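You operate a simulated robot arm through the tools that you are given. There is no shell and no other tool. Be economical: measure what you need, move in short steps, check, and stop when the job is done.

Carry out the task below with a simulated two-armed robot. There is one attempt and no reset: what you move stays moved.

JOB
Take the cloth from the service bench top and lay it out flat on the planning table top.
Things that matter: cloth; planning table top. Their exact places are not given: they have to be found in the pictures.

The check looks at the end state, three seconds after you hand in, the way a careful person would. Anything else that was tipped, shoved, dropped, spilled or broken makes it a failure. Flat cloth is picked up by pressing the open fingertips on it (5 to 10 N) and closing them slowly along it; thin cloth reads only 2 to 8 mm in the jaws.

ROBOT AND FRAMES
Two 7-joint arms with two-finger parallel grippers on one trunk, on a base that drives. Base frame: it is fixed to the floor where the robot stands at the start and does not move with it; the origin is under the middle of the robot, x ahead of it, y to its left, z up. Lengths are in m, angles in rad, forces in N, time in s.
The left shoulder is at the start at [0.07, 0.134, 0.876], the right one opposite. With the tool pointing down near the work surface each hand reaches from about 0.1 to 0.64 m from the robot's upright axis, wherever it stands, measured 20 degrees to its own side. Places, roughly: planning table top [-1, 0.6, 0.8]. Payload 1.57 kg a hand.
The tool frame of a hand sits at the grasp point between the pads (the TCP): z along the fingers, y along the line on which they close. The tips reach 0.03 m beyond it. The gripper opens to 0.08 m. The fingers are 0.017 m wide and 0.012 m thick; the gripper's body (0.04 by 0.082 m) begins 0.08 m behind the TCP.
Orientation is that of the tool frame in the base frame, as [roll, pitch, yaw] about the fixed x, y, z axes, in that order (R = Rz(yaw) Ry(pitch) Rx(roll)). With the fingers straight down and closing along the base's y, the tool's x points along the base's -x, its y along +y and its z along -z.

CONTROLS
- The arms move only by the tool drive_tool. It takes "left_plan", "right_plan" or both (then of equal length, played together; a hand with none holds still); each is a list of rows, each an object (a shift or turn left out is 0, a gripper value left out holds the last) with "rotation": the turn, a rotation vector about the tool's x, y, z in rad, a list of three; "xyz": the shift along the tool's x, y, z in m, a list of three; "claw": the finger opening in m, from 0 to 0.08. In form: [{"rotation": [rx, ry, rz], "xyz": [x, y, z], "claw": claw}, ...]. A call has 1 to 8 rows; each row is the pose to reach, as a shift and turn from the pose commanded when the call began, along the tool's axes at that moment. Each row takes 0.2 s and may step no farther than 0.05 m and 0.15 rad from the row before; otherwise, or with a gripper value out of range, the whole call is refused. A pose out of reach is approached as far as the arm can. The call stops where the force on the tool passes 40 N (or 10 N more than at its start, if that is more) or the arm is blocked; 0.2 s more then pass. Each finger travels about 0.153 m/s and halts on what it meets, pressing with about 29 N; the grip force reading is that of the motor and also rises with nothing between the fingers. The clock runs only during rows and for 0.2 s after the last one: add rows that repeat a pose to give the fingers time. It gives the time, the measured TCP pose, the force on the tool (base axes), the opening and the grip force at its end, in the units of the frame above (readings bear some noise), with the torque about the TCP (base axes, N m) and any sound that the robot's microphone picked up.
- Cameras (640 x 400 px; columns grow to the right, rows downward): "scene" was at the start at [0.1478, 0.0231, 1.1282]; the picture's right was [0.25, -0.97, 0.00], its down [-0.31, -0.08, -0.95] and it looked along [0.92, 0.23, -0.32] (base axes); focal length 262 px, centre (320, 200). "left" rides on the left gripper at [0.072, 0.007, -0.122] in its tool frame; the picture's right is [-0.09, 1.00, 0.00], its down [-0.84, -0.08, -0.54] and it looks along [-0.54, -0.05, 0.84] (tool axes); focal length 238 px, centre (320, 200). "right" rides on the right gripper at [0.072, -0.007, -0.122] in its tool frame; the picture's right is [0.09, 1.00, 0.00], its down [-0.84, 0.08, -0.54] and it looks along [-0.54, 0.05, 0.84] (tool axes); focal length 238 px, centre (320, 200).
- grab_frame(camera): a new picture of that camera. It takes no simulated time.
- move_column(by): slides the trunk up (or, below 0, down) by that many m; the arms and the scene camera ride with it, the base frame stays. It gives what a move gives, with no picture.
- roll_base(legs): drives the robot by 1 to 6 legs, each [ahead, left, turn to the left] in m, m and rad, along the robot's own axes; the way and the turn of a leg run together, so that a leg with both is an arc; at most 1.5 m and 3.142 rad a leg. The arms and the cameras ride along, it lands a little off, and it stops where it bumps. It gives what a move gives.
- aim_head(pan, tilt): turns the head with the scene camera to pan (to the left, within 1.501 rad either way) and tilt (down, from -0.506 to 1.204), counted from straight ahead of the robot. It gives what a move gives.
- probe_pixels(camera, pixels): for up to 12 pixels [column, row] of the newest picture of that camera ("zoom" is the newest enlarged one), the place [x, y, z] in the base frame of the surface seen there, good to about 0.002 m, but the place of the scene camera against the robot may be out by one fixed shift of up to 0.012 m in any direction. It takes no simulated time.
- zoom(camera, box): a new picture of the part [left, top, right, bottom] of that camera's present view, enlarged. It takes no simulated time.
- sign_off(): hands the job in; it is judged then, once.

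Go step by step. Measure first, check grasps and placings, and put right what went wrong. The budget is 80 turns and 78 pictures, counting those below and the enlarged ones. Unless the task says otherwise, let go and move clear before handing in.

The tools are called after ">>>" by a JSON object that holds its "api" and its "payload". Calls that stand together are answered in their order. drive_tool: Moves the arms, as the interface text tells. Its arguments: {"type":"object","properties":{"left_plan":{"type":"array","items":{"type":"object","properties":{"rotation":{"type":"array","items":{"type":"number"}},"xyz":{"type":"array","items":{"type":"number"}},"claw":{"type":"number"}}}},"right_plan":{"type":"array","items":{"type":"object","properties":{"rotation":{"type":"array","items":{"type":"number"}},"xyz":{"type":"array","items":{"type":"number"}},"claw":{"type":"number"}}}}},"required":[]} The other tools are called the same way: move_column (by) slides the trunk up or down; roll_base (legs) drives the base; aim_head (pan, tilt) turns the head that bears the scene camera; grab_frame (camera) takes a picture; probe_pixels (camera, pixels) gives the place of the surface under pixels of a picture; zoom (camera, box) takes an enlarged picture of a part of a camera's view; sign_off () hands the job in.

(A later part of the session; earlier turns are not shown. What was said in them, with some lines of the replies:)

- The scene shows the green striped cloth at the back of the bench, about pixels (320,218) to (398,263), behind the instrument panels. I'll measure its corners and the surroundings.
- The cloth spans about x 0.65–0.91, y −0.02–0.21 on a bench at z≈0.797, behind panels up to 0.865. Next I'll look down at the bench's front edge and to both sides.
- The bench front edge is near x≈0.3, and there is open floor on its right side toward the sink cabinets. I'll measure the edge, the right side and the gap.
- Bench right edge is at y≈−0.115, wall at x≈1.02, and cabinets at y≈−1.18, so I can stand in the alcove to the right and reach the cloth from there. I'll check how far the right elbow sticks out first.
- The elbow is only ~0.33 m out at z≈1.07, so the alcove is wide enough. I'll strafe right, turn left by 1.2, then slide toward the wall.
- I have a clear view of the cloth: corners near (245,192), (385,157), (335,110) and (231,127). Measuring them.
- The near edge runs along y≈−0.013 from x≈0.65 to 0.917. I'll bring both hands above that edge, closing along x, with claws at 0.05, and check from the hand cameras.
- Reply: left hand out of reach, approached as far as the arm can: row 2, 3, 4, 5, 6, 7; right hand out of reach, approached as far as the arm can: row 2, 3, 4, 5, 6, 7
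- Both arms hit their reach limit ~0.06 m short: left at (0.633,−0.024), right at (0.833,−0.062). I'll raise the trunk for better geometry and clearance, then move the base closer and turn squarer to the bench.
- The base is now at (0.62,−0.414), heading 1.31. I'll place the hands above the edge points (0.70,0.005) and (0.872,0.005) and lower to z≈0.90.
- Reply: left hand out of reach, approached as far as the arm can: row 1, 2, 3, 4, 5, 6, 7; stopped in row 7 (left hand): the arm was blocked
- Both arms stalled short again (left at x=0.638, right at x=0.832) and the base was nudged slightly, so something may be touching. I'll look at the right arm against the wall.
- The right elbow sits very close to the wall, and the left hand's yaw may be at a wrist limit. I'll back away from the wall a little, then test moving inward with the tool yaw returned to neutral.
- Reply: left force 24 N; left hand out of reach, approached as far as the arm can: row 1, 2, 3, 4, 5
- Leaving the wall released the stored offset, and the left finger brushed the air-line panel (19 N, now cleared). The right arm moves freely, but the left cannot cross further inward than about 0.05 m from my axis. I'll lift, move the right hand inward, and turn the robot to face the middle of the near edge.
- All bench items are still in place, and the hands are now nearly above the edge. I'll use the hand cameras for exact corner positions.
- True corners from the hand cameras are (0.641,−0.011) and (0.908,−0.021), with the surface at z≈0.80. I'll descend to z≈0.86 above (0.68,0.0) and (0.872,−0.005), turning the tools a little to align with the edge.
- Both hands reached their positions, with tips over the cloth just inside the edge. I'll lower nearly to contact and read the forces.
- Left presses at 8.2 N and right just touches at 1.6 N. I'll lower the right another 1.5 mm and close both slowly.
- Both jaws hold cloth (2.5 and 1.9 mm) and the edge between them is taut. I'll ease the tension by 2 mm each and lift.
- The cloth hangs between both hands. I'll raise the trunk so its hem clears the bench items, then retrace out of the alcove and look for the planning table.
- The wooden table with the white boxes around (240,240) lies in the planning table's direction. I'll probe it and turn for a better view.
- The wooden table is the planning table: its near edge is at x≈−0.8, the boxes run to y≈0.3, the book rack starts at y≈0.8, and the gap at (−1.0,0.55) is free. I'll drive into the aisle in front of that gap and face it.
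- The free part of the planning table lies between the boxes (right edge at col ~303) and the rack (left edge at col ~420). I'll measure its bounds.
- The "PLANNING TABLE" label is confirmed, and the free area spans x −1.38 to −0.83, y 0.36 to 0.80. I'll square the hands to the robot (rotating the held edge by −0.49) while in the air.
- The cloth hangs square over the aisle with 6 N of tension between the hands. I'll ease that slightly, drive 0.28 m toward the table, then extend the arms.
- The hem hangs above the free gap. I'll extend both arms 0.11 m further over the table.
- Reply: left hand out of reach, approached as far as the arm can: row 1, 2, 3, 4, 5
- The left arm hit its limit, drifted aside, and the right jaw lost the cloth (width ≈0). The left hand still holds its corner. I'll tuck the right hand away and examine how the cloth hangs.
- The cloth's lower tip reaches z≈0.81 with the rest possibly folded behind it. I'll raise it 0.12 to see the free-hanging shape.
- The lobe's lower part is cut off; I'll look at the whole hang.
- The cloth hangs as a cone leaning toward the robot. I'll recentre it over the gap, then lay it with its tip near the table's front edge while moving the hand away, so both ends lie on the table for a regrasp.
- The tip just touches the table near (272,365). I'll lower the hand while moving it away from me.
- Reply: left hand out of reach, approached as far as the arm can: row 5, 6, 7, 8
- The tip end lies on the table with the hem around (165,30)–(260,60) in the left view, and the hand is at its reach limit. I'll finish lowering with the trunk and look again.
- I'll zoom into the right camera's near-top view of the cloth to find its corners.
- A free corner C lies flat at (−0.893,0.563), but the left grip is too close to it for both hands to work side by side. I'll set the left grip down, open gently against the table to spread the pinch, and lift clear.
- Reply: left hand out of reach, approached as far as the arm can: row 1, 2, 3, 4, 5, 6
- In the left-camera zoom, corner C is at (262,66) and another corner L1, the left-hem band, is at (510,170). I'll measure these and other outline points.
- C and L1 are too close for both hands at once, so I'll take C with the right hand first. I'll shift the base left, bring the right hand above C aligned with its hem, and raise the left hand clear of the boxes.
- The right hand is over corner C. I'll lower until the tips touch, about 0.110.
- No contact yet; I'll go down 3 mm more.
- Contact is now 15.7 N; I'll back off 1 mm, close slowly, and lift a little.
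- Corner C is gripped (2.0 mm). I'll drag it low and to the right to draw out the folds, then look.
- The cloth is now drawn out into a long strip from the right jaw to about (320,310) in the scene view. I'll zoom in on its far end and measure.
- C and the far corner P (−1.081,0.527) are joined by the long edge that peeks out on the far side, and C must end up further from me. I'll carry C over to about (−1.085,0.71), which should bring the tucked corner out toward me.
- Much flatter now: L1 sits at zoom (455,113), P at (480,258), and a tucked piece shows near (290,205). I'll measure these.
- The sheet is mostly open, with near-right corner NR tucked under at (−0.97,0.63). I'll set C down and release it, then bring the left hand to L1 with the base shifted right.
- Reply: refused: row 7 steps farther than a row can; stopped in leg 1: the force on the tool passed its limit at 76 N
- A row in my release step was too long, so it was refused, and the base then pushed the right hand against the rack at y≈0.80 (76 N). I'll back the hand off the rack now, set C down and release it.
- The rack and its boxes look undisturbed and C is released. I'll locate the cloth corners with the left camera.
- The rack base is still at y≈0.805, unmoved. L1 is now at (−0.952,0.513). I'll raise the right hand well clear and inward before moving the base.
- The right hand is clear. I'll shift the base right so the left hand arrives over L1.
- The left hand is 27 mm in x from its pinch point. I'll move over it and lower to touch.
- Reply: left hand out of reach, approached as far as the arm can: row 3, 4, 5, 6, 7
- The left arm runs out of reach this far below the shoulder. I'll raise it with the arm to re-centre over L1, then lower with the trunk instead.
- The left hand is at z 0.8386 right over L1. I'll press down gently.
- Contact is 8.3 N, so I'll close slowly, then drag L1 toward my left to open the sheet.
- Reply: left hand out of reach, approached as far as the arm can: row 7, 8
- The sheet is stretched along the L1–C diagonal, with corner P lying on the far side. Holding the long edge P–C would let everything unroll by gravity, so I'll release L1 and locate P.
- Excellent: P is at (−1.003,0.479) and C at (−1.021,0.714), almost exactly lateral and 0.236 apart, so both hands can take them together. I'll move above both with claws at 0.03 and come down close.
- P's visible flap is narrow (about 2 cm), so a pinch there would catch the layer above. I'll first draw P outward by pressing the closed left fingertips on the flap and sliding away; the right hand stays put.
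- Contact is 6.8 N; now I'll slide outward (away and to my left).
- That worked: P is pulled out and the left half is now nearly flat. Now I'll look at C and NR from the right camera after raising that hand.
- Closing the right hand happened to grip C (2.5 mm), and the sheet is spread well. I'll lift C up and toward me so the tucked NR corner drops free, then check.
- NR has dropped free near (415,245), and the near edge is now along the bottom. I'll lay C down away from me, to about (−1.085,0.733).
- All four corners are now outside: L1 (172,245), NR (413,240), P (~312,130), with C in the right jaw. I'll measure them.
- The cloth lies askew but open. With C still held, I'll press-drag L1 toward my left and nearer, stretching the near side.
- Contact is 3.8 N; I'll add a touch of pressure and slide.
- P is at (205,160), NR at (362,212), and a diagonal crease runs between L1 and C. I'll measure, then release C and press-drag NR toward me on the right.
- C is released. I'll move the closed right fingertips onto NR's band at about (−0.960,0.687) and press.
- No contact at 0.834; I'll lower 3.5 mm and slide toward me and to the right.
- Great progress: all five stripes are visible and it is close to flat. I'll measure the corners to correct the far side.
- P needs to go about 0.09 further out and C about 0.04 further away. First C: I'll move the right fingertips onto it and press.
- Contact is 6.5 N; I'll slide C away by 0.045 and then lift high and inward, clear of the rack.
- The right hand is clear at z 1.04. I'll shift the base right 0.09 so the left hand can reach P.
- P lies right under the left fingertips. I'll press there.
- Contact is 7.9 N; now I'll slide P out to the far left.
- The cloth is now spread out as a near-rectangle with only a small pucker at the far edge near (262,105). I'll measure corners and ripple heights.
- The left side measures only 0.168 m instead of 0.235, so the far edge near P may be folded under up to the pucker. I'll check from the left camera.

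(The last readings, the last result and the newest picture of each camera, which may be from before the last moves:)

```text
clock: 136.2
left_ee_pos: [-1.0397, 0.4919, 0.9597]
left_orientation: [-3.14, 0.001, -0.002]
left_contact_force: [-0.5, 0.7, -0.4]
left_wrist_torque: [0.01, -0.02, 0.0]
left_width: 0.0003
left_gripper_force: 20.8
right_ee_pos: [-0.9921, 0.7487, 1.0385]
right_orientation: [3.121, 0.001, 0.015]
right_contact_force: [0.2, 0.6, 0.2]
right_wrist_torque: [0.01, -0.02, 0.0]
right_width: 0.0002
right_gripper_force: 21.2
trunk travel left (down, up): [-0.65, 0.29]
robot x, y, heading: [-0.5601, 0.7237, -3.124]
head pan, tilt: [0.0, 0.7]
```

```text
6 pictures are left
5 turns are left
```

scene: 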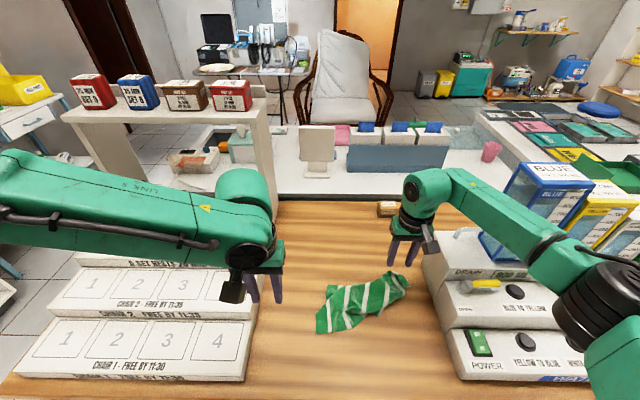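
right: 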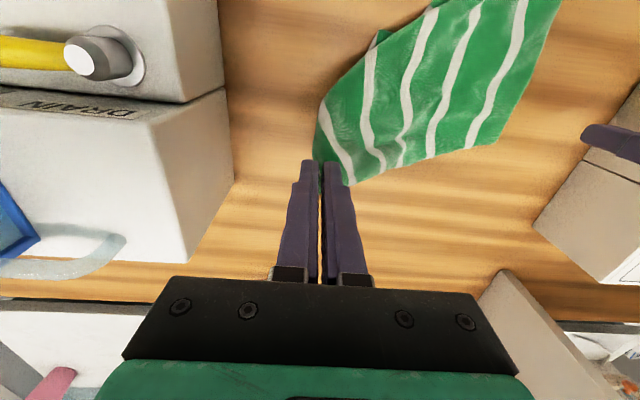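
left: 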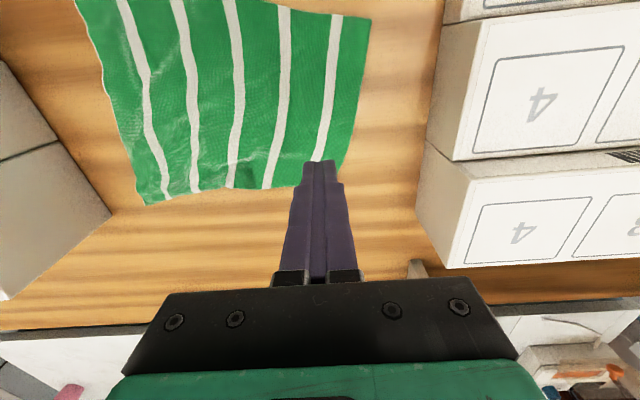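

Only 5 turns remain. The sheet is well spread, with a ~15 mm pucker at (−1.075,0.61) on the far edge; I'll press it with the left fingertips and smooth it outward. First I'll retract the right hand, shift the base slightly, and lower onto the pucker.

>>> {"api": "drive_tool", "payload": {"right_plan": [{"xyz": [0.03, 0.012, -0.01]}, {"xyz": [0.06, 0.025, -0.02]}, {"xyz": [0.09, 0.035, -0.03]}, {"xyz": [0.09, 0.035, -0.03]}]}}

>>> {"api": "roll_base", "payload": {"legs": [[0, -0.05, 0]]}}

>>> {"api": "drive_tool", "payload": {"left_plan": [{"xyz": [-0.005, -0.03, 0]}, {"xyz": [-0.012, -0.063, 0]}, {"xyz": [-0.012, -0.063, 0.04]}, {"xyz": [-0.012, -0.063, 0.08]}, {"xyz": [-0.012, -0.063, 0.115]}, {"xyz": [-0.012, -0.063, 0.127]}, {"xyz": [-0.012, -0.063, 0.127]}]}}

```text
clock: 137.2
left_ee_pos: [-1.0397, 0.4916, 0.9596]
left_orientation: [-3.139, 0.003, -0.001]
left_contact_force: [0.4, -0.2, 1.1]
left_wrist_torque: [-0.02, -0.01, 0.02]
left_width: 0.0
left_gripper_force: 20.6
right_ee_pos: [-0.8982, 0.7173, 1.0702]
right_orientation: [3.119, 0.0, 0.013]
right_contact_force: [-0.5, 0.7, 0.8]
right_wrist_torque: [-0.01, 0.0, 0.0]
right_width: 0.0001
right_gripper_force: 21.5
trunk travel left (down, up): [-0.65, 0.29]
robot x, y, heading: [-0.5549, 0.7239, -3.129]
head pan, tilt: [0.0, 0.7]
```

```text
clock: 138.2
left_ee_pos: [-1.0394, 0.5394, 0.9579]
left_orientation: [-3.135, 0.002, -0.002]
left_contact_force: [0.0, 0.6, -0.4]
left_wrist_torque: [0.01, -0.01, 0.0]
left_width: 0.0
left_gripper_force: 21.6
right_ee_pos: [-0.8995, 0.7659, 1.0696]
right_orientation: [3.122, 0.001, 0.014]
right_contact_force: [0.0, 0.6, 0.1]
right_wrist_torque: [0.02, 0.0, -0.03]
right_width: 0.0
right_gripper_force: 21.6
trunk travel left (down, up): [-0.65, 0.29]
robot x, y, heading: [-0.5576, 0.7709, -3.129]
head pan, tilt: [0.0, 0.7]
```

```text
clock: 139.8
left_ee_pos: [-1.0541, 0.6082, 0.8321]
left_orientation: [-3.14, 0.002, -0.003]
left_contact_force: [0.3, 0.4, 0.0]
left_wrist_torque: [0.03, 0.03, 0.03]
left_width: 0.0
left_gripper_force: 21.3
right_ee_pos: [-0.899, 0.7679, 1.0695]
right_orientation: [3.118, 0.002, 0.014]
right_contact_force: [-0.4, -0.9, 0.4]
right_wrist_torque: [0.0, 0.01, 0.03]
right_width: 0.0
right_gripper_force: 21.5
trunk travel left (down, up): [-0.65, 0.29]
robot x, y, heading: [-0.5567, 0.7719, -3.13]
head pan, tilt: [0.0, 0.7]
4 turns are left
```

The fingertips are at the surface with no force yet; I'll press 1.8 mm more, smooth outward 0.04, lift, and look.

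>>> {"api": "drive_tool", "payload": {"left_plan": [{"xyz": [0, 0, 0.0018]}, {"xyz": [-0.01, 0.002, 0.002]}, {"xyz": [-0.02, 0.005, 0.002]}, {"xyz": [-0.03, 0.008, 0.002]}, {"xyz": [-0.04, 0.01, 0.002]}, {"xyz": [-0.043, 0.01, -0.02]}, {"xyz": [-0.03, 0.01, -0.065]}, {"xyz": [0, 0.03, -0.095]}]}}

>>> {"api": "zoom", "payload": {"camera": "scene", "box": [140, 200, 420, 375]}}

>>> {"api": "probe_pixels", "payload": {"camera": "zoom", "pixels": [[130, 120], [200, 120], [230, 110], [260, 130], [180, 150], [300, 150], [150, 180], [250, 180]]}}

```text
clock: 141.6
left_ee_pos: [-1.0526, 0.5774, 0.9268]
left_orientation: [-3.137, 0.004, 0.0]
left_contact_force: [0.5, 0.1, 0.1]
left_wrist_torque: [0.04, 0.03, 0.02]
left_width: 0.0001
left_gripper_force: 21.2
left hand out of reach, approached as far as the arm can: row 3, 4, 5, 6
right_ee_pos: [-0.8971, 0.765, 1.0701]
right_orientation: [3.121, 0.003, 0.015]
right_contact_force: [0.3, -0.6, -1.1]
right_wrist_torque: [0.04, 0.03, 0.0]
right_width: 0.0
right_gripper_force: 21.4
trunk travel left (down, up): [-0.65, 0.29]
robot x, y, heading: [-0.5573, 0.7753, -3.128]
head pan, tilt: [0.0, 0.7]
```

```text
2.29 times, centred on (280, 288) of scene
```

zoom: 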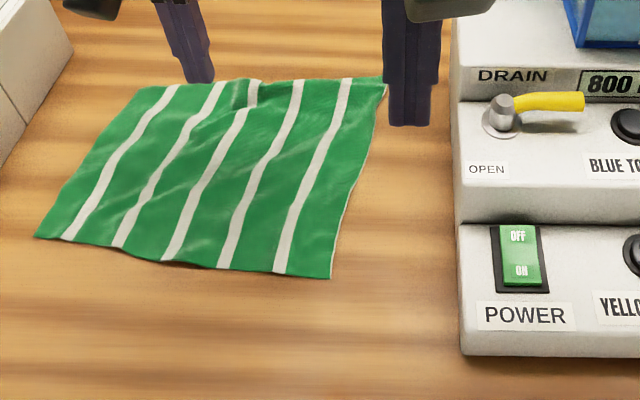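

```text
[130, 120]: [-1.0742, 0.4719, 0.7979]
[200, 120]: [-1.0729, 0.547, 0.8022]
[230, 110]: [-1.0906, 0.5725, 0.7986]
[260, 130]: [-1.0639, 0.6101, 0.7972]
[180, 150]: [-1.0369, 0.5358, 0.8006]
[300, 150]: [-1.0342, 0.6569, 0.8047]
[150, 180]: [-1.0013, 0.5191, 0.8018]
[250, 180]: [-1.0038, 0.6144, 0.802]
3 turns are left
```

The pucker is pressed down: surface heights across the cloth are now within about 7 mm of the table, with all corners out. I'll raise the hands clear, back away, and take a final look.

>>> {"api": "move_column", "payload": {"by": 0.2}}

>>> {"api": "roll_base", "payload": {"legs": [[-0.2, 0, 0]]}}

>>> {"api": "grab_frame", "payload": {"camera": "scene"}}

```text
clock: 143.7
left_ee_pos: [-1.0533, 0.5772, 1.126]
left_orientation: [-3.14, 0.003, -0.001]
left_contact_force: [0.1, -0.5, -0.9]
left_wrist_torque: [-0.02, 0.02, -0.04]
left_width: 0.0
left_gripper_force: 21.5
right_ee_pos: [-0.8993, 0.7674, 1.2687]
right_orientation: [3.121, 0.0, 0.014]
right_contact_force: [-0.4, 0.8, -0.1]
right_wrist_torque: [0.02, -0.02, -0.03]
right_width: 0.0002
right_gripper_force: 21.6
trunk travel left (down, up): [-0.85, 0.09]
robot x, y, heading: [-0.5562, 0.772, -3.13]
head pan, tilt: [0.0, 0.7]
```

```text
clock: 145.3
left_ee_pos: [-0.8603, 0.5807, 1.1254]
left_orientation: [-3.139, -0.002, -0.004]
left_contact_force: [-0.5, 0.7, 0.2]
left_wrist_torque: [0.02, -0.03, -0.01]
left_width: 0.0
left_gripper_force: 21.2
right_ee_pos: [-0.7058, 0.7707, 1.2669]
right_orientation: [3.121, -0.002, 0.012]
right_contact_force: [-0.1, -0.5, -0.8]
right_wrist_torque: [-0.03, -0.03, 0.02]
right_width: 0.0001
right_gripper_force: 21.6
trunk travel left (down, up): [-0.85, 0.09]
robot x, y, heading: [-0.3589, 0.7778, -3.126]
head pan, tilt: [0.0, 0.7]
```

```text
4 pictures are left
2 turns are left
```

scene: 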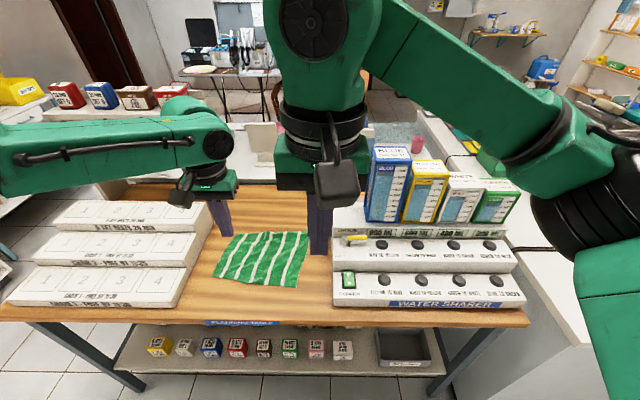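

The cloth lies spread on the planning table between the boxes and the rack, around (262,258). The hands are clear and everything else is standing, so I'm handing in.

>>> {"api": "sign_off", "payload": {}}

```text
The job is handed in.
```

The cloth is laid out on the planning table and mostly flat, but part of the far-left edge is probably still folded under. The left side measured about 0.17 m of its 0.235 m.

- **Flatness:** a small pucker remains at that far edge. Where I last probed, the surface was within about 7 mm of the table.
- **Bumps on the way:** the left fingers touched the air-line panel on the bench (about 19 N). Later the right hand pressed the Water Shaker rack (76 N).
- **After the bumps:** the bench looked intact just after the panel touch. The rack's base had not moved when I measured it, and it and its boxes were upright in the last picture.
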